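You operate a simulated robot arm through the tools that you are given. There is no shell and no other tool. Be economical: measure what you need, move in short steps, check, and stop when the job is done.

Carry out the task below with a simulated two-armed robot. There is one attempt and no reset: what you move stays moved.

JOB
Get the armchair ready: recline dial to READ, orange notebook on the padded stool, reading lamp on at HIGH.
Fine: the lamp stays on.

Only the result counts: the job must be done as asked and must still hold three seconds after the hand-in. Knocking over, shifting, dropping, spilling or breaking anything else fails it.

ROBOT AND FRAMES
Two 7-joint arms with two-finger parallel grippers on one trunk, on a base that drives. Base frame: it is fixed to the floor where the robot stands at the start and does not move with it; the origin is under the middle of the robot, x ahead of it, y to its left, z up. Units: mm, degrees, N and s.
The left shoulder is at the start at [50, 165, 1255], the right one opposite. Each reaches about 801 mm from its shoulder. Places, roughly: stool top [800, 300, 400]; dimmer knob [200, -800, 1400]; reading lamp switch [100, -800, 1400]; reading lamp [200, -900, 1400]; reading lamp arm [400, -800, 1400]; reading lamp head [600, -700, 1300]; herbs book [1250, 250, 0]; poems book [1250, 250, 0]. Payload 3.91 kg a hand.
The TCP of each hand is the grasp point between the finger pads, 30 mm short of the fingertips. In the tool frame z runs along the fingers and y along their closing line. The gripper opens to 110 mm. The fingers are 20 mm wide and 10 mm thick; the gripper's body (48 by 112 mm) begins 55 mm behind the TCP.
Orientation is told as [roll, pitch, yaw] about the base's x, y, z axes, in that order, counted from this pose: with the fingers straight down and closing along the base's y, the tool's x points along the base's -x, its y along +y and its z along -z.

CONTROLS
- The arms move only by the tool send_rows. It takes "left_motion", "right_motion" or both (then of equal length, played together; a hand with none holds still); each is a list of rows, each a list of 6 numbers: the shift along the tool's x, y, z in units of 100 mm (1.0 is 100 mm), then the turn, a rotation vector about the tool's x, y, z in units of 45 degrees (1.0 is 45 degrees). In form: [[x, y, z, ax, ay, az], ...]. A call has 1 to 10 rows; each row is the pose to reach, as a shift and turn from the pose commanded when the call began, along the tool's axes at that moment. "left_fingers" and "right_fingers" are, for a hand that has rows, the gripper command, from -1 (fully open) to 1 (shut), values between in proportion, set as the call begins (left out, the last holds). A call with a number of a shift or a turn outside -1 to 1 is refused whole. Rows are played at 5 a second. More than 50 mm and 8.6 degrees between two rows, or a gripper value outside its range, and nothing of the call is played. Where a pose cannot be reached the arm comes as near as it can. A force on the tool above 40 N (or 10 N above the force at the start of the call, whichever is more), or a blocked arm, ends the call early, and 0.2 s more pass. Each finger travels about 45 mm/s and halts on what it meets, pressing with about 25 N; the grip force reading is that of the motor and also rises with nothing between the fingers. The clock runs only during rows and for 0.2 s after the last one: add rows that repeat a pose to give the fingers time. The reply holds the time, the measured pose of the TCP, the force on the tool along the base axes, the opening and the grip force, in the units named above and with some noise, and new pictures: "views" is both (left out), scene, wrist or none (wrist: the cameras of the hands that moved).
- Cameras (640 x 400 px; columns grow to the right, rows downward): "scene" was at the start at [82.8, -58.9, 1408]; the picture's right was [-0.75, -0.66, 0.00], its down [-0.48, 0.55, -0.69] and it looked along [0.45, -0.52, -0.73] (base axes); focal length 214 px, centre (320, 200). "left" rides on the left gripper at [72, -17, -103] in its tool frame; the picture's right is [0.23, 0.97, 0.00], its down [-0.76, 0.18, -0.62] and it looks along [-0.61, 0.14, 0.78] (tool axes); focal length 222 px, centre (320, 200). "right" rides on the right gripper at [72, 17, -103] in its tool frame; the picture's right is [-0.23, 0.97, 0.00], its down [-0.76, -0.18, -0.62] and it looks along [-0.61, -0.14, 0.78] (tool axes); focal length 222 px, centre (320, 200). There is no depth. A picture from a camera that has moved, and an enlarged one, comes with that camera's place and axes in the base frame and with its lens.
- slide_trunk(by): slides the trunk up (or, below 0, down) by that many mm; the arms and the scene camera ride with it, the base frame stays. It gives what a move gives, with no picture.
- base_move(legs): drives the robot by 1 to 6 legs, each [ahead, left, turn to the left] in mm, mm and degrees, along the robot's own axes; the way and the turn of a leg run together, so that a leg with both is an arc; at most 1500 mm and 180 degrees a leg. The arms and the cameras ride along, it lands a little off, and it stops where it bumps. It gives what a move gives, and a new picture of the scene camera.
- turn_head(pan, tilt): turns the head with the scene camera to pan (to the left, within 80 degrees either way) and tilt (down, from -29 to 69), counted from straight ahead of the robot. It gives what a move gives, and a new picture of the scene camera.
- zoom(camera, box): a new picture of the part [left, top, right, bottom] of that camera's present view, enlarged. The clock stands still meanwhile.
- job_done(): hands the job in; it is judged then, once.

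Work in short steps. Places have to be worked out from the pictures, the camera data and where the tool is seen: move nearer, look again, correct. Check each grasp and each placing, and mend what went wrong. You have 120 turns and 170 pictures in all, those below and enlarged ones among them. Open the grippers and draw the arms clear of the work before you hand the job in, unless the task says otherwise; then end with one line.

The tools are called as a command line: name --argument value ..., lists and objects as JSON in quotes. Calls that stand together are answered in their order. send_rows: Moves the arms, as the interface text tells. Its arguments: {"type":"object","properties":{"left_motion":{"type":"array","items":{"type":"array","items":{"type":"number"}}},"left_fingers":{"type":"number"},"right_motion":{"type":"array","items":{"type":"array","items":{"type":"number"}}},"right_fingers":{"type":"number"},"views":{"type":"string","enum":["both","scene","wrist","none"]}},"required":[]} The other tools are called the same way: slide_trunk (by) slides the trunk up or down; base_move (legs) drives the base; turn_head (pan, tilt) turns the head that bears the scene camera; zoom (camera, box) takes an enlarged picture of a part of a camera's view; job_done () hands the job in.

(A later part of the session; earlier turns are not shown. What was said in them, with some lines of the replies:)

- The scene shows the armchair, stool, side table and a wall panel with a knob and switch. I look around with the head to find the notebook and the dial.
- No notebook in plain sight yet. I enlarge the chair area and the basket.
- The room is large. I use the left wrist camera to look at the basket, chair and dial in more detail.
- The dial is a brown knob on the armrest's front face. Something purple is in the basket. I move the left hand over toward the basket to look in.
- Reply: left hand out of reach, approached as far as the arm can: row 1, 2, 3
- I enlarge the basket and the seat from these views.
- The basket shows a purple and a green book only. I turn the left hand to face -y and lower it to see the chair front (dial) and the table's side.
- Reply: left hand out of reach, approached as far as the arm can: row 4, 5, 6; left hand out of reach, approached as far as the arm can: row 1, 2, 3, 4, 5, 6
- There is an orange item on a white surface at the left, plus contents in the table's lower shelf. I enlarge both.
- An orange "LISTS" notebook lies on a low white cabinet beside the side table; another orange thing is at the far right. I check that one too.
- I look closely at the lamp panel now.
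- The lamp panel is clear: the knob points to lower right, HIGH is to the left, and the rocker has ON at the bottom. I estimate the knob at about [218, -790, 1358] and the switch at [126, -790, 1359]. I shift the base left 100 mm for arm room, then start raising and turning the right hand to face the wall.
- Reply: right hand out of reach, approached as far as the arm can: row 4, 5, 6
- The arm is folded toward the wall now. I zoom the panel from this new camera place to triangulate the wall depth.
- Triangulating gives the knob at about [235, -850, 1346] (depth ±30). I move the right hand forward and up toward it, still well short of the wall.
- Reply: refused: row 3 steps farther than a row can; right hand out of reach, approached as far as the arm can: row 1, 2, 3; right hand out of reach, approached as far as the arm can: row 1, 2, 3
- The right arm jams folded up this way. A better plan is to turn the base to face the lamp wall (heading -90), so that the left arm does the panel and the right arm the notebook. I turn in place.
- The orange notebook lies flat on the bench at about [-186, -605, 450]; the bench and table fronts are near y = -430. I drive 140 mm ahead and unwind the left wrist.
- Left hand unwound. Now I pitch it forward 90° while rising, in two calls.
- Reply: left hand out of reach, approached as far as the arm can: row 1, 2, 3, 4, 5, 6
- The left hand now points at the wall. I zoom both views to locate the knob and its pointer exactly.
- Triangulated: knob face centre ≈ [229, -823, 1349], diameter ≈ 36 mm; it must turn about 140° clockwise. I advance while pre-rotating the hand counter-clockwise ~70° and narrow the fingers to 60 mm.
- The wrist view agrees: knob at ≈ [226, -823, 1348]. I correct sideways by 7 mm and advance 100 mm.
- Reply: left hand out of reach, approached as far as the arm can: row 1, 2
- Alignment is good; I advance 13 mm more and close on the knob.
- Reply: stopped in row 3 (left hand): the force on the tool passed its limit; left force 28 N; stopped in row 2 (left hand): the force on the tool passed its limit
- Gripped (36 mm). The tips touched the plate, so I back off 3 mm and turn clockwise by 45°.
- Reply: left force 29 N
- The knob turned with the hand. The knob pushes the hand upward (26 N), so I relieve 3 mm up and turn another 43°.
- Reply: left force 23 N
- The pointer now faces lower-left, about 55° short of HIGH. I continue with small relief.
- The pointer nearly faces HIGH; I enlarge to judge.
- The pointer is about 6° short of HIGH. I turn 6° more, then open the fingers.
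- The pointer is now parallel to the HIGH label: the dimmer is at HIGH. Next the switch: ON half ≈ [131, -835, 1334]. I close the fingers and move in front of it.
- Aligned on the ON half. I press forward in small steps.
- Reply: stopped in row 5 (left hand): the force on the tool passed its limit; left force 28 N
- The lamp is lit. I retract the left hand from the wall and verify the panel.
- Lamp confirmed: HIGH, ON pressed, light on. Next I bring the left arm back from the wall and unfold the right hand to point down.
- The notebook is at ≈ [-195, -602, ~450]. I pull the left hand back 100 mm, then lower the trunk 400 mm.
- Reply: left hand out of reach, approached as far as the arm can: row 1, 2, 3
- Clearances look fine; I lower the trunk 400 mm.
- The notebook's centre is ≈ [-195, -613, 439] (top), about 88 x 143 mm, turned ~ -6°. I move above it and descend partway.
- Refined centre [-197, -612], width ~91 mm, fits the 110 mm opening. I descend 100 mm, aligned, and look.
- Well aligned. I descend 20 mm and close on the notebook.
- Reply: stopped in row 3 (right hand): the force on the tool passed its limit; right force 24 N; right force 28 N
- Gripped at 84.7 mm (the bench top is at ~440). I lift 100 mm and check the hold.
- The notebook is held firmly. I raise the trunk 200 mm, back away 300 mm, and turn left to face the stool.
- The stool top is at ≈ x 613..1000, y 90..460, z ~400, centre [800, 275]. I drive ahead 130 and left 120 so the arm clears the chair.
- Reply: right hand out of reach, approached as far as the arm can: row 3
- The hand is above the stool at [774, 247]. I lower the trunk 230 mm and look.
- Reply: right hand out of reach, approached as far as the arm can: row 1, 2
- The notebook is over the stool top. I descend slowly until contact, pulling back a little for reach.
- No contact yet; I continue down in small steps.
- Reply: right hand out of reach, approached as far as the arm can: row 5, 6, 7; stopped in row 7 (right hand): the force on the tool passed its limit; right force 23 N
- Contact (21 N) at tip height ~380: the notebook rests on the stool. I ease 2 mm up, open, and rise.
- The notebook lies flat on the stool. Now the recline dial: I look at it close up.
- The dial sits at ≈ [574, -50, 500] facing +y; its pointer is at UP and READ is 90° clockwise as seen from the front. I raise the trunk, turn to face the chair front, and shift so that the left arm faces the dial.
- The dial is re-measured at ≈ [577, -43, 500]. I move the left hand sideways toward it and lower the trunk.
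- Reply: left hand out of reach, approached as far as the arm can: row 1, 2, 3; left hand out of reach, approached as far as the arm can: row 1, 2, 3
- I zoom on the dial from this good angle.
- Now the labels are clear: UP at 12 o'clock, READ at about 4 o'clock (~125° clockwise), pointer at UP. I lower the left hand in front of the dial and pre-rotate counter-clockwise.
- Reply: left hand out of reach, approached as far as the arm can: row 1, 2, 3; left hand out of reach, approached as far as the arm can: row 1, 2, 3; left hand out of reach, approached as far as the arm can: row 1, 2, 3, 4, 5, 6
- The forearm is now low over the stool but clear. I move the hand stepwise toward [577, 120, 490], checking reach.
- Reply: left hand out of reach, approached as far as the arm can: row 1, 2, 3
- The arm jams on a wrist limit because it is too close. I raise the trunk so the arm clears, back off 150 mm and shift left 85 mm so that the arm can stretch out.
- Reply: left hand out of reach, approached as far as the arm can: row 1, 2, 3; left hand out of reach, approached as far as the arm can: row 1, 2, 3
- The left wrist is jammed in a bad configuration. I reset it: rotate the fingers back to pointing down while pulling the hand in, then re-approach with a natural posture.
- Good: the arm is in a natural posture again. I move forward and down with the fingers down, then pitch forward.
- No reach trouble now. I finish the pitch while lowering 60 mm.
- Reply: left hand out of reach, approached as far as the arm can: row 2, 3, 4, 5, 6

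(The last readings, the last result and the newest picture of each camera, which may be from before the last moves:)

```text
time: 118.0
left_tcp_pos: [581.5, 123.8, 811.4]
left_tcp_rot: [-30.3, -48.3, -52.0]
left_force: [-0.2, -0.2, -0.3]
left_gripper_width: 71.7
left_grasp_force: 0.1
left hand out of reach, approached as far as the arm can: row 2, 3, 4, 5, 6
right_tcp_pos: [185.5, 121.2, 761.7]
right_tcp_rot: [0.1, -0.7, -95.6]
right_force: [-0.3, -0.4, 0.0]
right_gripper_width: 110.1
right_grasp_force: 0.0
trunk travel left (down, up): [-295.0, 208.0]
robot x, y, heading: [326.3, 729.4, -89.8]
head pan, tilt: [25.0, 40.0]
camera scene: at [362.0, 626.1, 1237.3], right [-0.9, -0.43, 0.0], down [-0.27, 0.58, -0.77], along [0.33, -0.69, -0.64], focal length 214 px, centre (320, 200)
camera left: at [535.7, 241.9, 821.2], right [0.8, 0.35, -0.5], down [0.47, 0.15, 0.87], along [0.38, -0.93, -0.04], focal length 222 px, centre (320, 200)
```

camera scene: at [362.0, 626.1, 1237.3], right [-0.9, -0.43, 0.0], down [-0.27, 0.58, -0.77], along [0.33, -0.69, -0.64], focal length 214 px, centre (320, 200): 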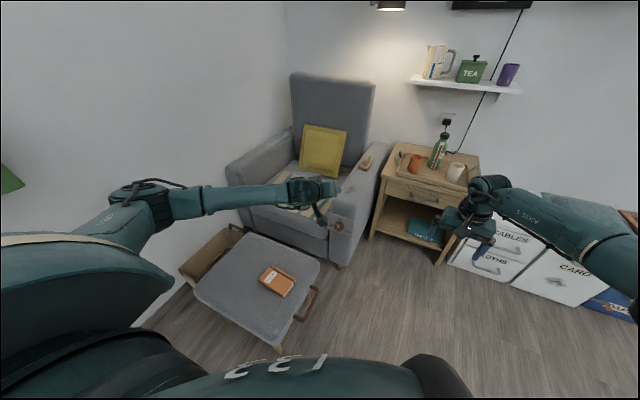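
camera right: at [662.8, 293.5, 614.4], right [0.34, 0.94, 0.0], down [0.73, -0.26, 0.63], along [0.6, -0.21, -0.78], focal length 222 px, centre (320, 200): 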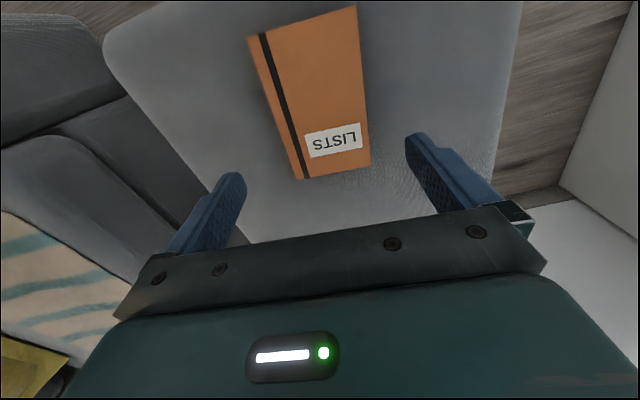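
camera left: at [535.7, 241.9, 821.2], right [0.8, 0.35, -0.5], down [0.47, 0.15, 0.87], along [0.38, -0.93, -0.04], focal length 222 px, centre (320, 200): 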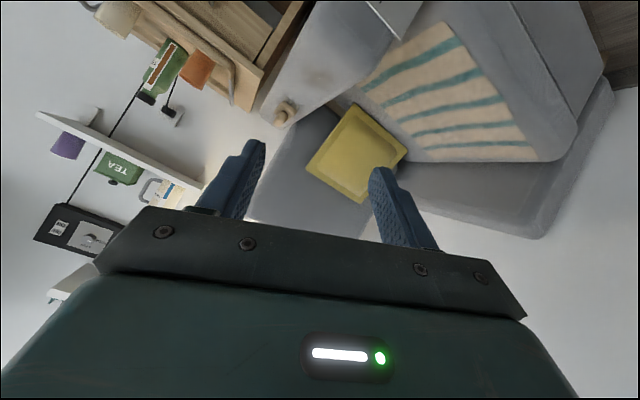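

The wrist cannot bend up enough unless the arm is nearly straight. I reposition the base so the arm reaches the dial almost fully extended (right 95 mm), then lower the trunk.

base_move --legs '[[10, -95, 0]]'

slide_trunk --by -290

turn_head --pan 20 --tilt 38

```text
time: 119.1
left_tcp_pos: [484.8, 113.4, 810.8]
left_tcp_rot: [-30.2, -48.3, -52.0]
left_force: [0.5, -0.3, 0.8]
left_gripper_width: 71.6
left_grasp_force: 0.0
right_tcp_pos: [91.8, 110.4, 761.4]
right_tcp_rot: [0.2, -0.8, -95.4]
right_force: [0.4, 0.2, -0.3]
right_gripper_width: 109.9
right_grasp_force: 0.1
trunk travel left (down, up): [-295.0, 208.0]
robot x, y, heading: [230.1, 725.9, -90.0]
head pan, tilt: [25.0, 40.0]
camera scene: at [265.6, 615.9, 1237.3], right [-0.9, -0.43, 0.0], down [-0.27, 0.58, -0.77], along [0.33, -0.69, -0.64], focal length 214 px, centre (320, 200)
```

scene: 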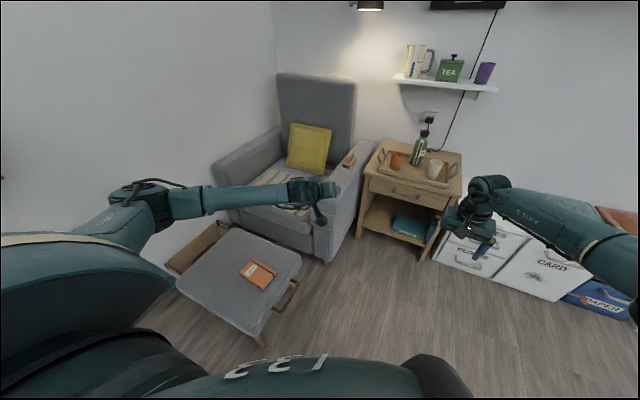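

```text
time: 122.0
left_tcp_pos: [485.7, 112.7, 522.0]
left_tcp_rot: [-30.3, -48.3, -51.9]
left_force: [-0.6, 0.4, -0.1]
left_gripper_width: 71.5
left_grasp_force: 0.1
right_tcp_pos: [91.4, 110.7, 470.5]
right_tcp_rot: [0.1, -0.7, -95.5]
right_force: [1.1, 0.1, -0.6]
right_gripper_width: 109.9
right_grasp_force: 0.1
trunk travel left (down, up): [-5.0, 498.0]
robot x, y, heading: [229.7, 722.9, -89.7]
head pan, tilt: [25.0, 40.0]
```

```text
time: 122.7
left_tcp_pos: [485.4, 112.3, 522.5]
left_tcp_rot: [-30.2, -48.3, -51.9]
left_force: [-0.1, 0.0, -0.1]
left_gripper_width: 71.5
left_grasp_force: 0.0
right_tcp_pos: [89.9, 111.1, 470.2]
right_tcp_rot: [0.0, -0.7, -95.5]
right_force: [-0.7, -0.2, 0.4]
right_gripper_width: 109.9
right_grasp_force: 0.0
trunk travel left (down, up): [-5.0, 498.0]
robot x, y, heading: [229.4, 720.9, -89.5]
head pan, tilt: [20.0, 38.0]
camera scene: at [259.7, 611.8, 950.3], right [-0.94, -0.35, 0.0], down [-0.21, 0.58, -0.79], along [0.27, -0.74, -0.62], focal length 214 px, centre (320, 200)
```

scene: 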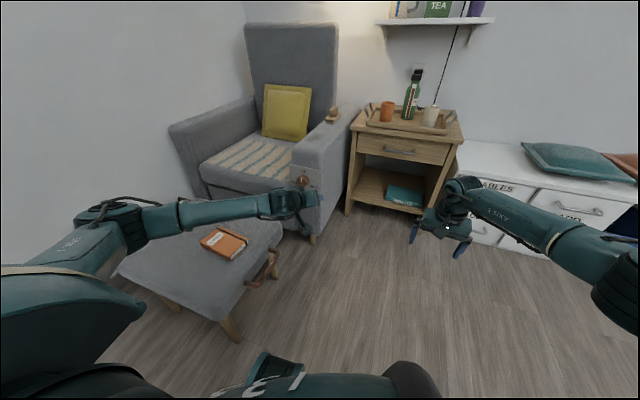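

Forearm clear of the stool. I move the TCP to about [577, 70, 500].

send_rows --left_motion '[[-0.14, 0.27, 0.15, 0, 0, 0], [-0.28, 0.54, 0.31, 0, 0, 0], [-0.43, 0.81, 0.47, 0, 0, 0]]' --views "wrist"

```text
time: 123.5
left_tcp_pos: [574.3, 72.0, 500.5]
left_tcp_rot: [-30.2, -48.3, -51.9]
left_force: [-0.2, -0.4, 0.1]
left_gripper_width: 71.3
left_grasp_force: 0.1
right_tcp_pos: [90.2, 111.4, 471.2]
right_tcp_rot: [0.1, -0.7, -95.5]
right_force: [0.8, -0.1, -0.3]
right_gripper_width: 109.9
right_grasp_force: 0.0
trunk travel left (down, up): [-5.0, 498.0]
robot x, y, heading: [233.4, 714.9, -89.8]
head pan, tilt: [20.0, 38.0]
camera left: at [529.3, 190.0, 510.6], right [0.8, 0.35, -0.5], down [0.47, 0.15, 0.87], along [0.38, -0.92, -0.04], focal length 222 px, centre (320, 200)
```

left: 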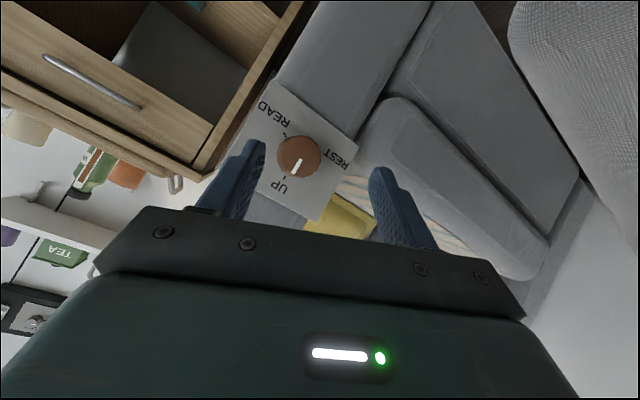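

Now the dial is in clear view. I zoom to measure the angle and place.

zoom --camera "left" --box '[230, 80, 370, 220]'

```text
2.86 times, centred on (300, 150) of left
camera zoom: at [529.3, 190.0, 510.6], right [0.8, 0.35, -0.5], down [0.47, 0.15, 0.87], along [0.38, -0.92, -0.04], focal length 635 px, centre (377, 343)
```

zoom: 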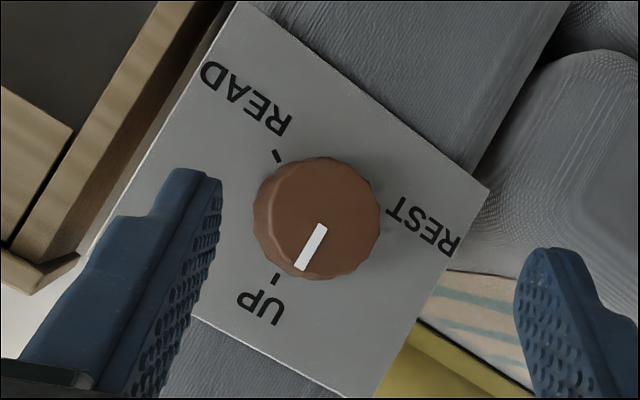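

Knob face ≈ [583, -49, 474]; READ tick is ~130° clockwise from UP. I pitch the fingers up toward horizontal and lower slightly in front of the knob.

send_rows --left_motion '[[0.02, 0.03, 0.04, 0.06, -0.14, 0], [0.03, 0.05, 0.08, 0.12, -0.28, 0], [0.04, 0.08, 0.12, 0.19, -0.43, 0], [0.05, 0.1, 0.16, 0.25, -0.57, 0], [0.06, 0.125, 0.2, 0.315, -0.71, 0]]' --views "both"

```text
time: 124.7
left_tcp_pos: [584.8, 61.0, 478.7]
left_tcp_rot: [-90.0, -65.9, 0.2]
left_force: [0.1, 0.9, 0.3]
left_gripper_width: 71.5
left_grasp_force: 0.1
left hand out of reach, approached as far as the arm can: row 2
right_tcp_pos: [90.6, 110.5, 471.4]
right_tcp_rot: [0.2, -0.6, -95.5]
right_force: [0.1, 0.2, -0.3]
right_gripper_width: 110.2
right_grasp_force: 0.0
trunk travel left (down, up): [-5.0, 498.0]
robot x, y, heading: [230.6, 721.5, -89.8]
head pan, tilt: [20.0, 38.0]
camera scene: at [259.6, 611.9, 950.3], right [-0.94, -0.35, 0.0], down [-0.21, 0.58, -0.79], along [0.27, -0.74, -0.62], focal length 214 px, centre (320, 200)
camera left: at [539.2, 164.1, 418.8], right [0.8, 0.0, -0.6], down [0.47, 0.62, 0.62], along [0.38, -0.78, 0.5], focal length 222 px, centre (320, 200)
```

scene: 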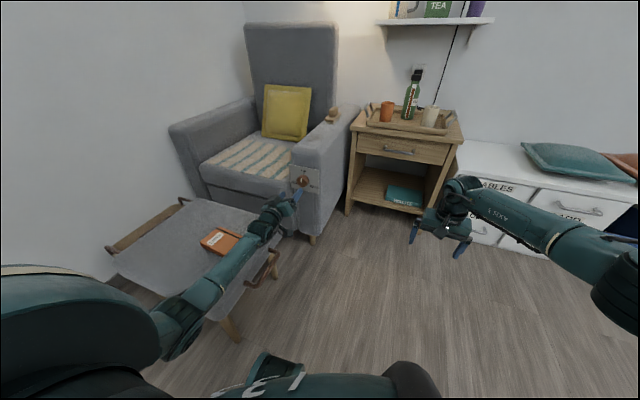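
left: 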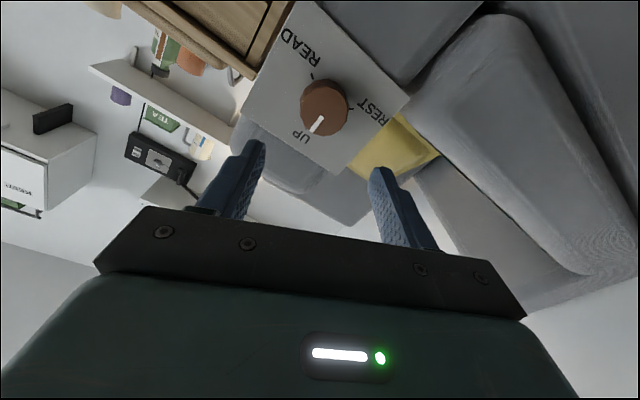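

The hand is now perfectly square to the dial. I pre-rotate 45° counter-clockwise, correct 8 mm down, and advance 40 mm.

send_rows --left_motion '[[0.02, 0, 0.07, 0, 0, -0.17], [0.04, 0.01, 0.14, 0, 0, -0.34], [0.06, 0.01, 0.2, 0, 0, -0.5], [0.08, 0.01, 0.27, 0, 0, -0.67], [0.08, 0.01, 0.34, 0, 0, -0.84], [0.08, 0.01, 0.4, 0, 0, -1]]' --views "both"

```text
time: 126.1
left_tcp_pos: [583.6, 20.9, 472.3]
left_tcp_rot: [-90.0, -20.7, 0.2]
left_force: [0.1, 0.3, 0.0]
left_gripper_width: 71.2
left_grasp_force: 0.1
right_tcp_pos: [89.6, 110.5, 471.5]
right_tcp_rot: [0.1, -0.7, -95.5]
right_force: [0.0, 0.3, 0.2]
right_gripper_width: 110.1
right_grasp_force: 0.0
trunk travel left (down, up): [-5.0, 498.0]
robot x, y, heading: [232.1, 719.9, -90.3]
head pan, tilt: [20.0, 38.0]
camera scene: at [259.7, 611.8, 950.3], right [-0.94, -0.35, 0.0], down [-0.21, 0.58, -0.79], along [0.27, -0.74, -0.62], focal length 214 px, centre (320, 200)
camera left: at [509.4, 123.7, 461.5], right [0.13, 0.0, -0.99], down [0.77, 0.63, 0.11], along [0.62, -0.78, 0.08], focal length 222 px, centre (320, 200)
```

scene: 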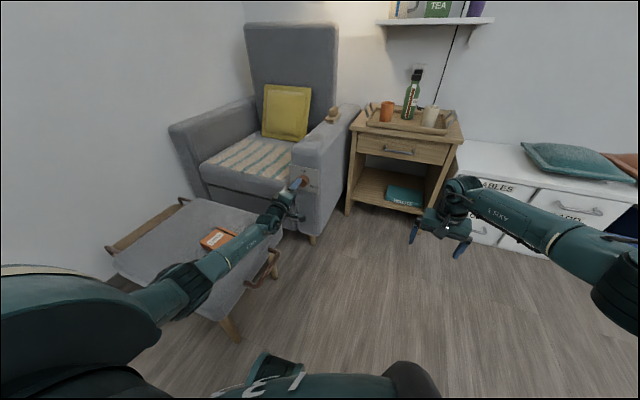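
left: 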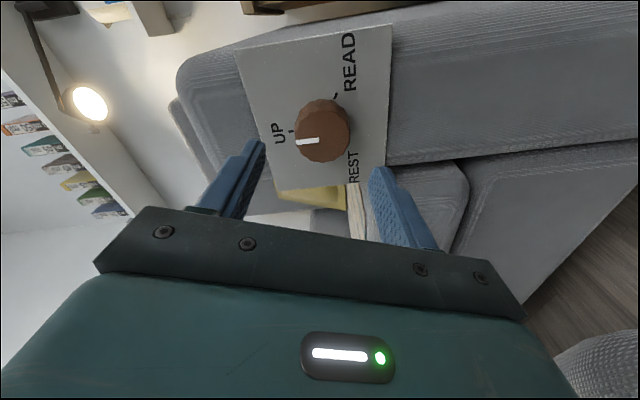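

Aligned on the knob (583, 471). I advance 57 mm and check.

send_rows --left_motion '[[0.01, 0, 0.2, 0, 0, 0], [0.01, 0, 0.38, 0, 0, 0], [0.01, 0, 0.5, 0, 0, 0], [0.01, 0, 0.57, 0, 0, 0]]' --views "wrist"

```text
time: 127.1
left_tcp_pos: [583.1, -29.0, 475.4]
left_tcp_rot: [-90.0, -20.9, 0.2]
left_force: [0.2, 0.1, 0.3]
left_gripper_width: 71.4
left_grasp_force: 0.1
left hand out of reach, approached as far as the arm can: row 3, 4
right_tcp_pos: [91.1, 110.2, 472.3]
right_tcp_rot: [0.1, -0.8, -95.4]
right_force: [-0.6, 0.0, 0.4]
right_gripper_width: 110.2
right_grasp_force: 0.1
trunk travel left (down, up): [-5.0, 498.0]
robot x, y, heading: [230.1, 721.7, -89.5]
head pan, tilt: [20.0, 38.0]
camera left: at [509.8, 74.2, 464.9], right [0.13, 0.0, -0.99], down [0.77, 0.63, 0.11], along [0.62, -0.78, 0.08], focal length 222 px, centre (320, 200)
```

left: 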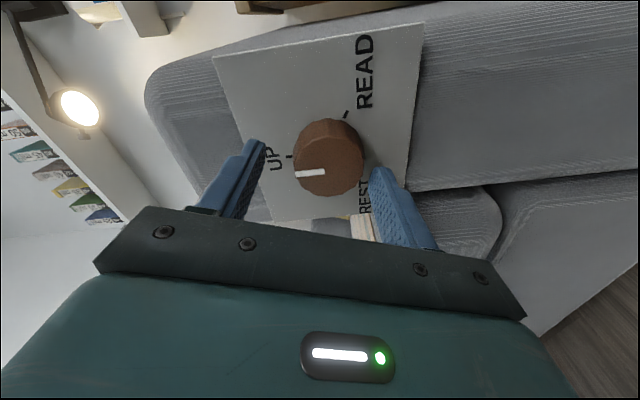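

Reach ends 15 mm short. I retract 50 mm, drive the base 60 mm ahead, then re-approach.

send_rows --left_motion '[[0, 0, -0.25, 0, 0, 0], [0, 0, -0.5, 0, 0, 0]]' --views "none"

base_move --legs '[[50, 0, 0]]'

zoom --camera "left" --box '[160, 0, 480, 200]'

```text
time: 127.7
left_tcp_pos: [583.2, 24.2, 476.5]
left_tcp_rot: [-90.0, -20.8, 0.3]
left_force: [0.4, -0.6, 0.4]
left_gripper_width: 71.3
left_grasp_force: 0.1
right_tcp_pos: [90.7, 110.2, 472.2]
right_tcp_rot: [0.2, -0.8, -95.5]
right_force: [-0.6, 0.4, 0.3]
right_gripper_width: 110.0
right_grasp_force: 0.1
trunk travel left (down, up): [-5.0, 498.0]
robot x, y, heading: [229.3, 721.5, -89.8]
head pan, tilt: [20.0, 38.0]
```

```text
time: 128.6
left_tcp_pos: [582.3, -28.1, 475.3]
left_tcp_rot: [-89.9, -21.0, 0.2]
left_force: [-0.1, 0.2, 0.0]
left_gripper_width: 71.2
left_grasp_force: 0.0
right_tcp_pos: [91.4, 59.0, 471.7]
right_tcp_rot: [0.1, -0.7, -95.4]
right_force: [-0.5, 0.1, 0.2]
right_gripper_width: 110.1
right_grasp_force: 0.1
trunk travel left (down, up): [-5.0, 498.0]
robot x, y, heading: [229.3, 666.4, -89.5]
head pan, tilt: [20.0, 38.0]
camera scene: at [260.0, 560.1, 950.3], right [-0.94, -0.35, 0.0], down [-0.21, 0.58, -0.79], along [0.27, -0.74, -0.62], focal length 214 px, centre (320, 200)
```

scene: 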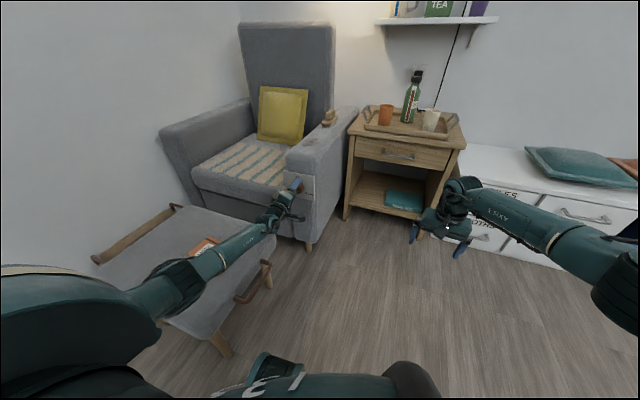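

```text
2.00 times, centred on (320, 100) of left
camera zoom: at [509.1, 75.5, 464.3], right [0.13, 0.0, -0.99], down [0.77, 0.63, 0.11], along [0.62, -0.78, 0.08], focal length 444 px, centre (320, 400)
```

zoom: 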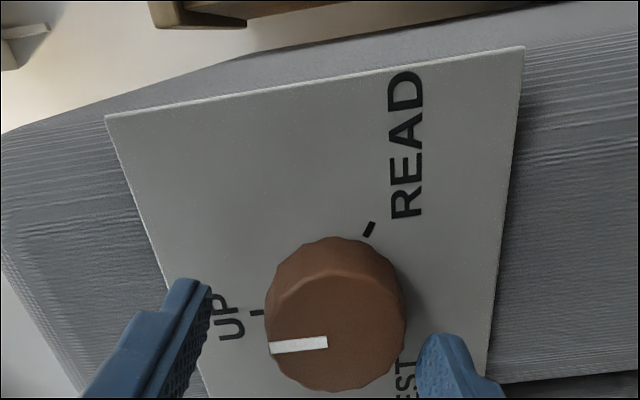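

I advance 15 mm with a 4 mm centring correction, then close on the knob.

send_rows --left_motion '[[0, 0.04, 0.05, 0, 0, 0], [0, 0.04, 0.1, 0, 0, 0], [0, 0.04, 0.15, 0, 0, 0]]' --views "none"

send_rows --left_motion '[[0, 0, 0, 0, 0, 0], [0, 0, 0, 0, 0, 0], [0, 0, 0, 0, 0, 0], [0, 0, 0, 0, 0, 0]]' --left_fingers 1 --views "wrist"

```text
time: 129.4
left_tcp_pos: [585.3, -41.9, 471.1]
left_tcp_rot: [-90.0, -21.0, 0.2]
left_force: [-0.1, 9.8, 1.2]
left_gripper_width: 72.2
left_grasp_force: 0.6
right_tcp_pos: [90.9, 58.4, 470.5]
right_tcp_rot: [0.0, -0.7, -95.5]
right_force: [-0.5, -0.5, 0.0]
right_gripper_width: 110.2
right_grasp_force: 0.0
trunk travel left (down, up): [-5.0, 498.0]
robot x, y, heading: [226.3, 672.4, -89.5]
head pan, tilt: [20.0, 38.0]
```

```text
time: 130.4
left_tcp_pos: [585.0, -42.0, 471.4]
left_tcp_rot: [-89.8, -20.8, 0.2]
left_force: [-3.1, 20.1, 3.0]
left_gripper_width: 47.2
left_grasp_force: 45.6
right_tcp_pos: [91.4, 58.7, 472.0]
right_tcp_rot: [0.1, -0.8, -95.5]
right_force: [0.5, -0.7, 0.5]
right_gripper_width: 110.1
right_grasp_force: 0.0
trunk travel left (down, up): [-5.0, 498.0]
robot x, y, heading: [228.5, 672.1, -89.6]
head pan, tilt: [20.0, 38.0]
camera left: at [511.6, 61.1, 460.4], right [0.14, 0.0, -0.99], down [0.77, 0.63, 0.11], along [0.62, -0.78, 0.08], focal length 222 px, centre (320, 200)
```

left: 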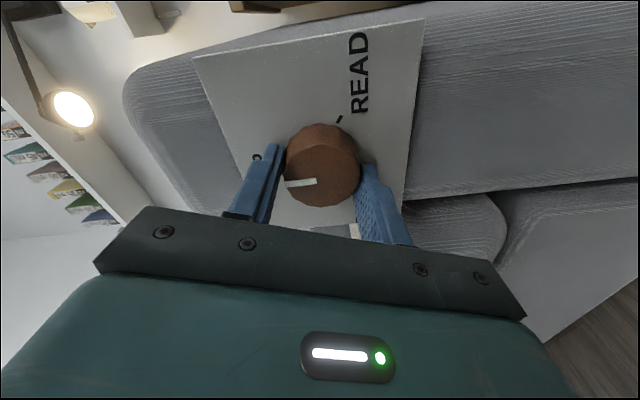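

Knob gripped (47 mm). I back off 3 mm from the plate and turn clockwise 43°.

send_rows --left_motion '[[0, 0, -0.03, 0, 0, 0.05], [0, 0, -0.03, 0, 0, 0.2], [0, 0, -0.03, 0, 0, 0.35], [0, 0, -0.03, 0, 0, 0.5], [0, 0, -0.03, 0, 0, 0.65], [0, 0, -0.03, 0, 0, 0.8], [0, 0, -0.03, 0, 0, 0.95]]' --views "wrist"

```text
time: 132.0
left_tcp_pos: [583.6, -39.6, 472.5]
left_tcp_rot: [-90.2, -63.7, 0.4]
left_force: [2.1, -29.3, 3.3]
left_gripper_width: 47.3
left_grasp_force: 45.2
right_tcp_pos: [90.0, 58.3, 470.4]
right_tcp_rot: [0.2, -0.7, -95.6]
right_force: [-0.1, 0.1, 0.3]
right_gripper_width: 110.2
right_grasp_force: 0.0
trunk travel left (down, up): [-5.0, 498.0]
robot x, y, heading: [233.9, 668.4, -89.4]
head pan, tilt: [20.0, 38.0]
camera left: at [536.6, 62.9, 414.1], right [0.77, 0.0, -0.63], down [0.49, 0.63, 0.6], along [0.4, -0.78, 0.48], focal length 222 px, centre (320, 200)
```

left: 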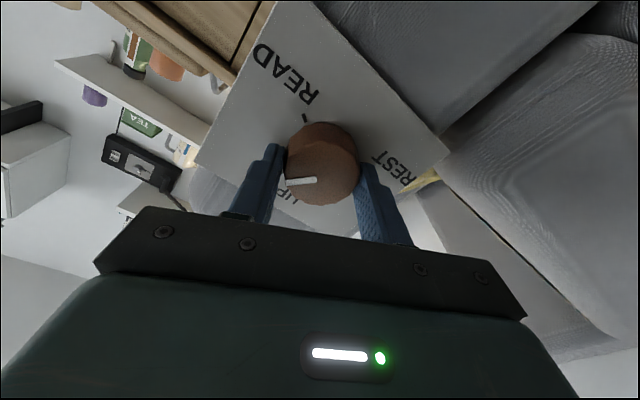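

The knob follows. Relieving the pull by 2 mm, I turn another 43°.

send_rows --left_motion '[[0, 0, 0.02, 0, 0, 0.05], [0, 0, 0.02, 0, 0, 0.2], [0, 0, 0.02, 0, 0, 0.35], [0, 0, 0.02, 0, 0, 0.5], [0, 0, 0.02, 0, 0, 0.65], [0, 0, 0.02, 0, 0, 0.8], [0, 0, 0.02, 0, 0, 0.95]]' --views "wrist"

```text
time: 133.3
left_tcp_pos: [583.3, -41.9, 472.6]
left_tcp_rot: [96.7, -86.9, 173.2]
left_force: [-3.3, 14.1, 7.0]
left_gripper_width: 47.3
left_grasp_force: 45.1
left hand out of reach, approached as far as the arm can: row 6
right_tcp_pos: [91.3, 59.3, 471.9]
right_tcp_rot: [0.1, -0.8, -95.5]
right_force: [-1.1, -0.2, 0.4]
right_gripper_width: 110.0
right_grasp_force: 0.0
trunk travel left (down, up): [-5.0, 498.0]
robot x, y, heading: [227.6, 672.7, -89.6]
head pan, tilt: [20.0, 38.0]
stopped in row 6 (left hand): the force on the tool passed its limit (the readings are from after the stop); the commanded pose is now the measured one
camera left: at [570.1, 62.0, 397.5], right [0.98, 0.0, -0.17], down [0.14, 0.63, 0.77], along [0.11, -0.78, 0.62], focal length 222 px, centre (320, 200)
```

left: 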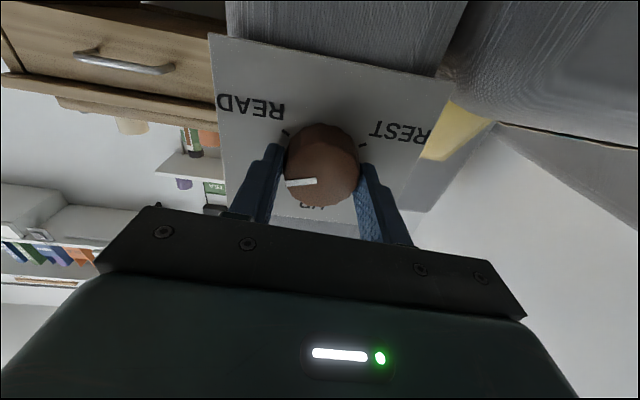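

About 73° turned; a limit was met. I try to continue with no axial push.

send_rows --left_motion '[[0, 0, -0.02, 0, 0, 0.1], [0, 0, -0.02, 0, 0, 0.25], [0, 0, -0.02, 0, 0, 0.4], [0, 0, -0.02, 0, 0, 0.55], [0, 0, -0.02, 0, 0, 0.7]]' --views "wrist"

```text
time: 133.7
left_tcp_pos: [582.4, -42.8, 472.1]
left_tcp_rot: [97.0, -83.5, 171.6]
left_force: [-3.6, 22.9, 11.8]
left_gripper_width: 47.3
left_grasp_force: 45.0
left hand out of reach, approached as far as the arm can: row 1, 2
right_tcp_pos: [91.5, 61.1, 472.7]
right_tcp_rot: [0.0, -0.8, -95.3]
right_force: [0.3, -0.2, -1.5]
right_gripper_width: 109.8
right_grasp_force: 0.2
trunk travel left (down, up): [-5.0, 498.0]
robot x, y, heading: [230.0, 670.4, -89.5]
head pan, tilt: [20.0, 38.0]
stopped in row 2 (left hand): the force on the tool passed its limit (the readings are from after the stop); the commanded pose is now the measured one
camera left: at [577.2, 60.4, 395.0], right [0.99, -0.03, -0.12], down [0.11, 0.63, 0.77], along [0.05, -0.78, 0.63], focal length 222 px, centre (320, 200)
```

left: 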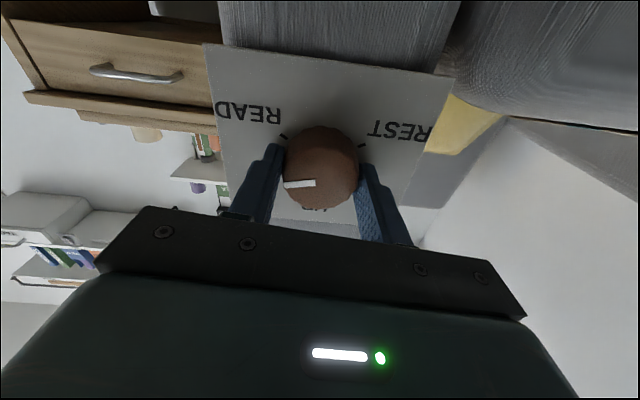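

Wrist limit reached, ~77° done. I open, rotate back counter-clockwise in place, and regrip.

send_rows --left_motion '[[0, 0, -0.02, 0, 0, 0], [0, 0, -0.04, 0, 0, 0], [0, 0, -0.06, 0, 0, 0], [0, 0, -0.06, 0, 0, 0]]' --left_fingers -0.35 --views "none"

send_rows --left_motion '[[0, 0, 0, 0, 0, -0.17], [0, 0, 0, 0, 0, -0.34], [0, 0, 0, 0, 0, -0.5], [0, 0, 0, 0, 0, -0.67], [0, 0, 0, 0, 0, -0.84], [0, 0, 0, 0, 0, -1]]' --views "none"

send_rows --left_motion '[[0, 0, 0, 0, 0, -0.15], [0, 0, 0, 0, 0, -0.3], [0, 0, 0, 0, 0, -0.45]]' --views "wrist"

```text
time: 134.7
left_tcp_pos: [582.7, -36.5, 467.1]
left_tcp_rot: [92.2, -83.7, 176.4]
left_force: [-1.0, -0.3, -0.2]
left_gripper_width: 74.3
left_grasp_force: 0.0
right_tcp_pos: [90.5, 59.0, 472.1]
right_tcp_rot: [0.1, -0.7, -95.4]
right_force: [0.1, -0.4, 0.5]
right_gripper_width: 110.1
right_grasp_force: 0.1
trunk travel left (down, up): [-5.0, 498.0]
robot x, y, heading: [232.5, 669.9, -89.6]
head pan, tilt: [20.0, 38.0]
```

```text
time: 136.1
left_tcp_pos: [583.9, -35.9, 468.1]
left_tcp_rot: [-90.5, -51.2, -0.9]
left_force: [-0.2, -0.2, -0.2]
left_gripper_width: 74.5
left_grasp_force: 0.0
right_tcp_pos: [90.1, 60.3, 470.8]
right_tcp_rot: [0.1, -0.8, -95.4]
right_force: [-0.1, -0.2, 0.2]
right_gripper_width: 110.0
right_grasp_force: 0.1
trunk travel left (down, up): [-5.0, 498.0]
robot x, y, heading: [228.6, 673.5, -89.4]
head pan, tilt: [20.0, 38.0]
```

```text
time: 136.9
left_tcp_pos: [583.0, -35.6, 467.6]
left_tcp_rot: [-90.4, -30.9, -1.2]
left_force: [0.1, 0.0, 0.3]
left_gripper_width: 74.3
left_grasp_force: 0.1
right_tcp_pos: [91.2, 60.9, 471.8]
right_tcp_rot: [0.1, -0.6, -95.4]
right_force: [-0.2, 0.0, -0.3]
right_gripper_width: 110.0
right_grasp_force: 0.1
trunk travel left (down, up): [-5.0, 498.0]
robot x, y, heading: [228.7, 670.2, -89.5]
head pan, tilt: [20.0, 38.0]
camera left: at [515.2, 67.6, 442.7], right [0.31, -0.01, -0.95], down [0.76, 0.61, 0.24], along [0.57, -0.79, 0.2], focal length 222 px, centre (320, 200)
```

left: 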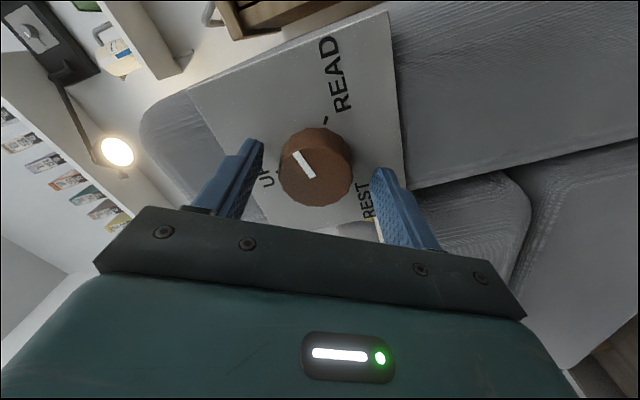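

The pointer is now between UP and READ. I recentre by 3 mm, advance 4 mm, regrip, and turn another 43°.

send_rows --left_motion '[[-0.015, -0.026, 0.02, 0, 0, 0], [-0.015, -0.026, 0.04, 0, 0, 0]]' --views "none"

send_rows --left_motion '[[0, 0, 0, 0, 0, 0], [0, 0, 0, 0, 0, 0], [0, 0, 0, 0, 0, 0], [0, 0, 0, 0, 0, 0]]' --left_fingers 1 --views "none"

send_rows --left_motion '[[0, 0, 0, 0, 0, 0.1], [0, 0, 0, 0, 0, 0.25], [0, 0, 0, 0, 0, 0.4], [0, 0, 0, 0, 0, 0.55], [0, 0, 0, 0, 0, 0.7], [0, 0, 0, 0, 0, 0.85], [0, 0, 0, 0, 0, 1]]' --views "wrist"

zoom --camera "left" --box '[200, 30, 440, 230]'

```text
time: 137.5
left_tcp_pos: [582.5, -40.2, 469.6]
left_tcp_rot: [-90.4, -31.0, -1.2]
left_force: [0.4, -0.5, -0.7]
left_gripper_width: 74.5
left_grasp_force: 0.1
right_tcp_pos: [91.0, 59.1, 470.7]
right_tcp_rot: [0.1, -0.7, -95.4]
right_force: [-1.3, -0.3, -0.1]
right_gripper_width: 110.0
right_grasp_force: 0.0
trunk travel left (down, up): [-5.0, 498.0]
robot x, y, heading: [228.2, 668.1, -89.8]
head pan, tilt: [20.0, 38.0]
```

```text
time: 138.5
left_tcp_pos: [582.8, -41.2, 469.9]
left_tcp_rot: [-90.3, -31.1, -1.2]
left_force: [-0.7, 0.6, 0.8]
left_gripper_width: 47.5
left_grasp_force: 45.0
right_tcp_pos: [90.9, 59.4, 472.0]
right_tcp_rot: [0.0, -0.7, -95.3]
right_force: [-0.2, 0.1, -0.3]
right_gripper_width: 110.2
right_grasp_force: 0.1
trunk travel left (down, up): [-5.0, 498.0]
robot x, y, heading: [230.4, 670.2, -89.3]
head pan, tilt: [20.0, 38.0]
```

```text
time: 140.1
left_tcp_pos: [582.5, -40.4, 470.2]
left_tcp_rot: [-90.8, -76.2, -0.6]
left_force: [0.3, 2.0, -1.8]
left_gripper_width: 47.2
left_grasp_force: 45.2
right_tcp_pos: [91.5, 60.3, 469.7]
right_tcp_rot: [0.1, -0.7, -95.4]
right_force: [1.1, -0.1, 0.6]
right_gripper_width: 110.0
right_grasp_force: 0.1
trunk travel left (down, up): [-5.0, 498.0]
robot x, y, heading: [228.3, 671.0, -89.4]
head pan, tilt: [20.0, 38.0]
camera left: at [552.2, 63.2, 401.9], right [0.89, -0.02, -0.45], down [0.37, 0.62, 0.7], along [0.26, -0.79, 0.56], focal length 222 px, centre (320, 200)
```

left: 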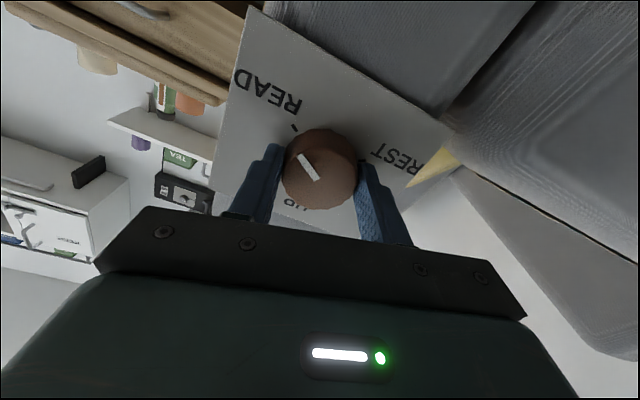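

```text
2.00 times, centred on (320, 130) of left
camera zoom: at [552.2, 63.2, 401.9], right [0.89, -0.02, -0.45], down [0.37, 0.62, 0.7], along [0.26, -0.79, 0.56], focal length 444 px, centre (320, 340)
```

zoom: 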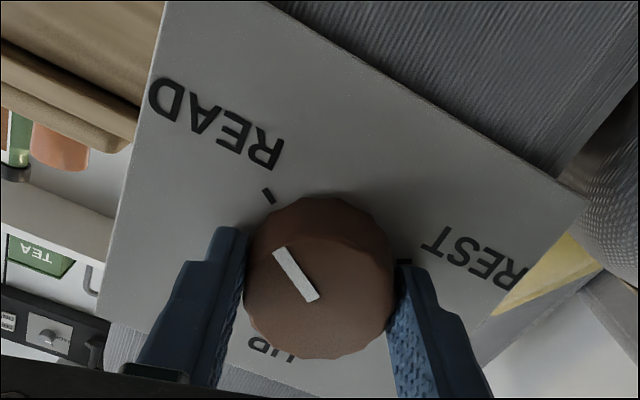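

Measured: READ tick at ~120°, pointer near 121–127°. I zoom tighter to compare.

zoom --camera "left" --box '[270, 105, 370, 205]'

```text
4.00 times, centred on (320, 155) of left
camera zoom: at [552.2, 63.2, 401.9], right [0.89, -0.02, -0.45], down [0.37, 0.62, 0.7], along [0.26, -0.79, 0.56], focal length 888 px, centre (320, 380)
```

zoom: 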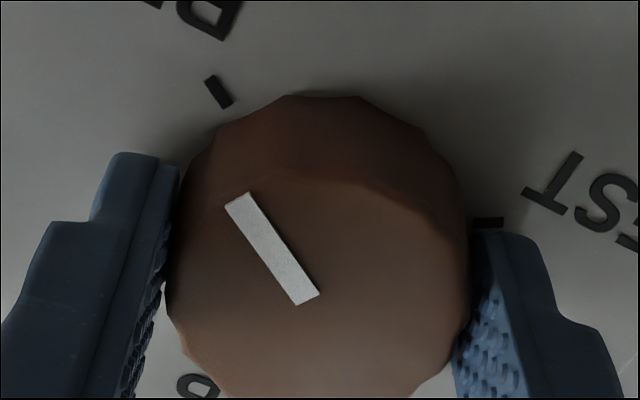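

The pointer is within about 2–3° of READ (120°), slightly past. I trim back 2°, release, and retract for a check.

send_rows --left_motion '[[0, 0, 0, 0, 0, -0.05], [0, 0, 0, 0, 0, -0.05]]' --views "none"

send_rows --left_motion '[[0, 0, 0, 0, 0, 0], [0, 0, 0, 0, 0, 0], [0, 0, 0, 0, 0, 0], [0, 0, -0.2, 0, 0, 0], [0, 0, -0.5, 0, 0, 0], [0, 0, -0.8, 0, 0, 0]]' --left_fingers -0.35 --views "both"

zoom --camera "left" --box '[240, 20, 400, 160]'

zoom --camera "scene" --box '[250, 140, 350, 240]'

```text
time: 140.7
left_tcp_pos: [582.8, -40.9, 469.9]
left_tcp_rot: [-90.7, -73.8, -0.6]
left_force: [-0.2, -3.2, -5.0]
left_gripper_width: 47.3
left_grasp_force: 45.3
right_tcp_pos: [91.2, 59.0, 471.2]
right_tcp_rot: [0.1, -0.6, -95.4]
right_force: [0.5, 0.1, 0.7]
right_gripper_width: 110.1
right_grasp_force: 0.0
trunk travel left (down, up): [-5.0, 498.0]
robot x, y, heading: [229.9, 672.5, -89.7]
head pan, tilt: [20.0, 38.0]
```

```text
time: 142.1
left_tcp_pos: [584.9, 39.0, 469.5]
left_tcp_rot: [-91.2, -74.0, -0.1]
left_force: [-0.5, -0.4, -0.1]
left_gripper_width: 74.5
left_grasp_force: 0.1
right_tcp_pos: [91.1, 59.7, 470.4]
right_tcp_rot: [0.1, -0.7, -95.4]
right_force: [0.5, -0.7, 0.2]
right_gripper_width: 109.8
right_grasp_force: 0.1
trunk travel left (down, up): [-5.0, 498.0]
robot x, y, heading: [225.0, 669.8, -89.6]
head pan, tilt: [20.0, 38.0]
camera scene: at [259.7, 561.2, 950.3], right [-0.94, -0.35, 0.0], down [-0.21, 0.58, -0.79], along [0.27, -0.74, -0.62], focal length 214 px, centre (320, 200)
camera left: at [551.5, 143.2, 403.1], right [0.87, -0.02, -0.49], down [0.4, 0.62, 0.68], along [0.29, -0.79, 0.55], focal length 222 px, centre (320, 200)
```

scene: 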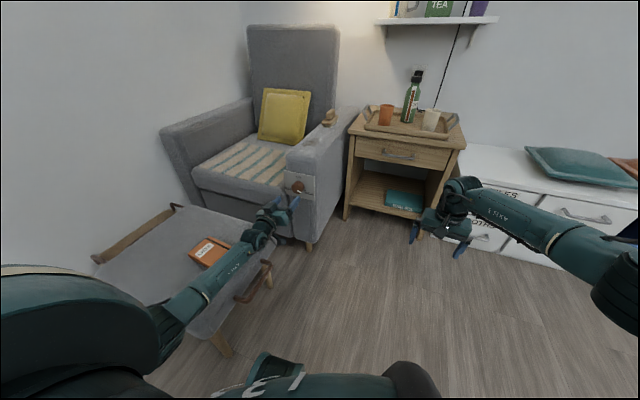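
left: 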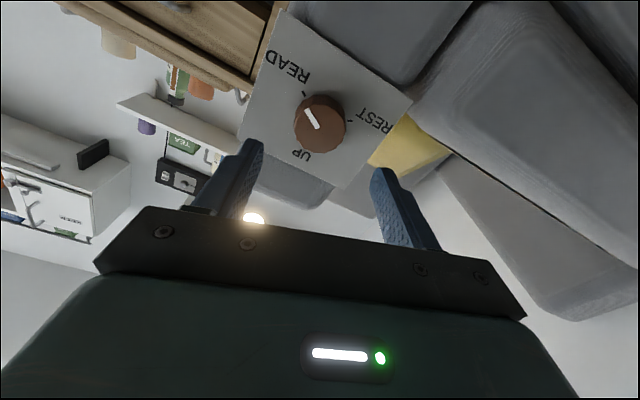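

```text
2.86 times, centred on (320, 90) of left
camera zoom: at [551.5, 143.2, 403.1], right [0.87, -0.02, -0.49], down [0.4, 0.62, 0.68], along [0.29, -0.79, 0.55], focal length 635 px, centre (320, 514)
```

zoom: 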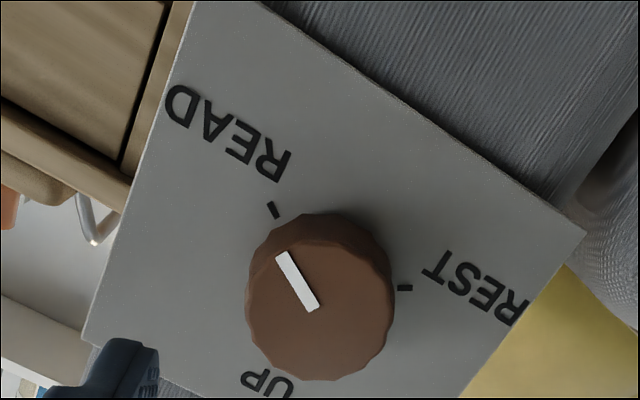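

```text
4.00 times, centred on (300, 190) of scene
camera zoom: at [259.7, 561.2, 950.3], right [-0.94, -0.35, 0.0], down [-0.21, 0.58, -0.79], along [0.27, -0.74, -0.62], focal length 858 px, centre (400, 240)
```

zoom: 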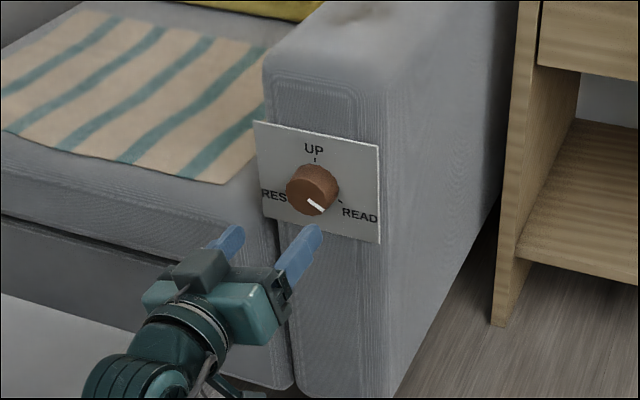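

The pointer lines up with the READ tick. I pull the left hand back, open both grippers, raise the trunk clear and back away.

send_rows --left_motion '[[0, 0, -0.3, 0, 0, 0], [0, 0, -0.6, 0, 0, 0]]' --left_fingers -1 --views "none"

slide_trunk --by 300

base_move --legs '[[-120, 0, 0]]'

zoom --camera "scene" --box '[160, 100, 400, 340]'

```text
time: 142.7
left_tcp_pos: [586.6, 100.9, 468.4]
left_tcp_rot: [-91.0, -73.9, -0.3]
left_force: [-0.2, -0.1, -0.5]
left_gripper_width: 110.0
left_grasp_force: 0.1
right_tcp_pos: [90.6, 59.8, 470.9]
right_tcp_rot: [0.2, -0.7, -95.4]
right_force: [0.1, 0.0, 0.0]
right_gripper_width: 109.8
right_grasp_force: 0.1
trunk travel left (down, up): [-5.0, 498.0]
robot x, y, heading: [229.8, 671.6, -89.6]
head pan, tilt: [20.0, 38.0]
```

```text
time: 145.7
left_tcp_pos: [585.9, 99.8, 769.4]
left_tcp_rot: [-91.1, -73.7, -0.3]
left_force: [0.4, 0.1, 0.6]
left_gripper_width: 109.9
left_grasp_force: 0.0
right_tcp_pos: [91.4, 59.6, 771.7]
right_tcp_rot: [0.1, -0.7, -95.3]
right_force: [-0.4, -0.1, 0.0]
right_gripper_width: 110.0
right_grasp_force: 0.0
trunk travel left (down, up): [-305.0, 198.0]
robot x, y, heading: [231.3, 672.8, -89.8]
head pan, tilt: [20.0, 38.0]
```

```text
time: 147.0
left_tcp_pos: [586.9, 224.8, 768.0]
left_tcp_rot: [-91.2, -73.8, 0.0]
left_force: [0.5, 0.3, -0.1]
left_gripper_width: 109.9
left_grasp_force: 0.0
right_tcp_pos: [91.4, 181.4, 771.8]
right_tcp_rot: [0.0, -0.7, -95.3]
right_force: [-0.1, 0.4, -0.2]
right_gripper_width: 110.2
right_grasp_force: 0.2
trunk travel left (down, up): [-305.0, 198.0]
robot x, y, heading: [228.3, 795.4, -89.4]
head pan, tilt: [20.0, 38.0]
camera scene: at [259.0, 685.1, 1250.4], right [-0.94, -0.35, 0.0], down [-0.22, 0.58, -0.79], along [0.28, -0.74, -0.62], focal length 214 px, centre (320, 200)
```

scene: 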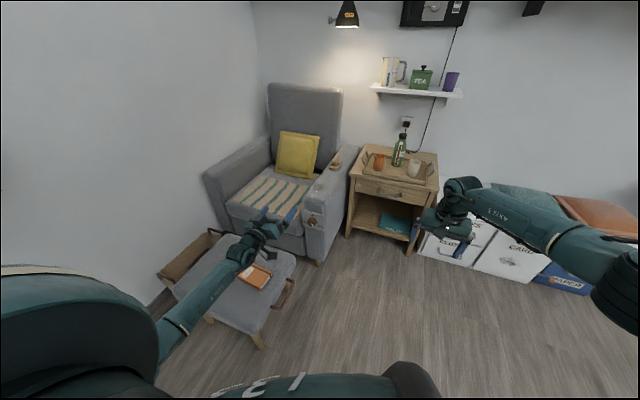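

```text
1.67 times, centred on (280, 220) of scene
camera zoom: at [259.0, 685.1, 1250.4], right [-0.94, -0.35, 0.0], down [-0.22, 0.58, -0.79], along [0.28, -0.74, -0.62], focal length 358 px, centre (387, 167)
```

zoom: 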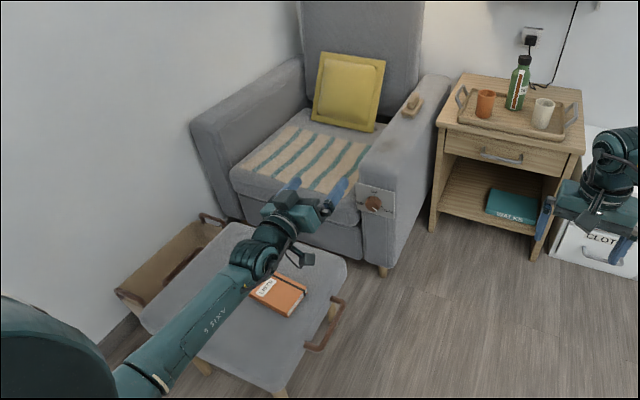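

Everything holds: lamp on, notebook flat on the stool, dial at READ, arms clear. I hand the job in.

job_done

```text
The job is handed in.
```

The armchair is ready: the recline dial is at READ, the orange notebook (labelled LISTS) is flat on the padded stool, and the reading lamp is on at HIGH.
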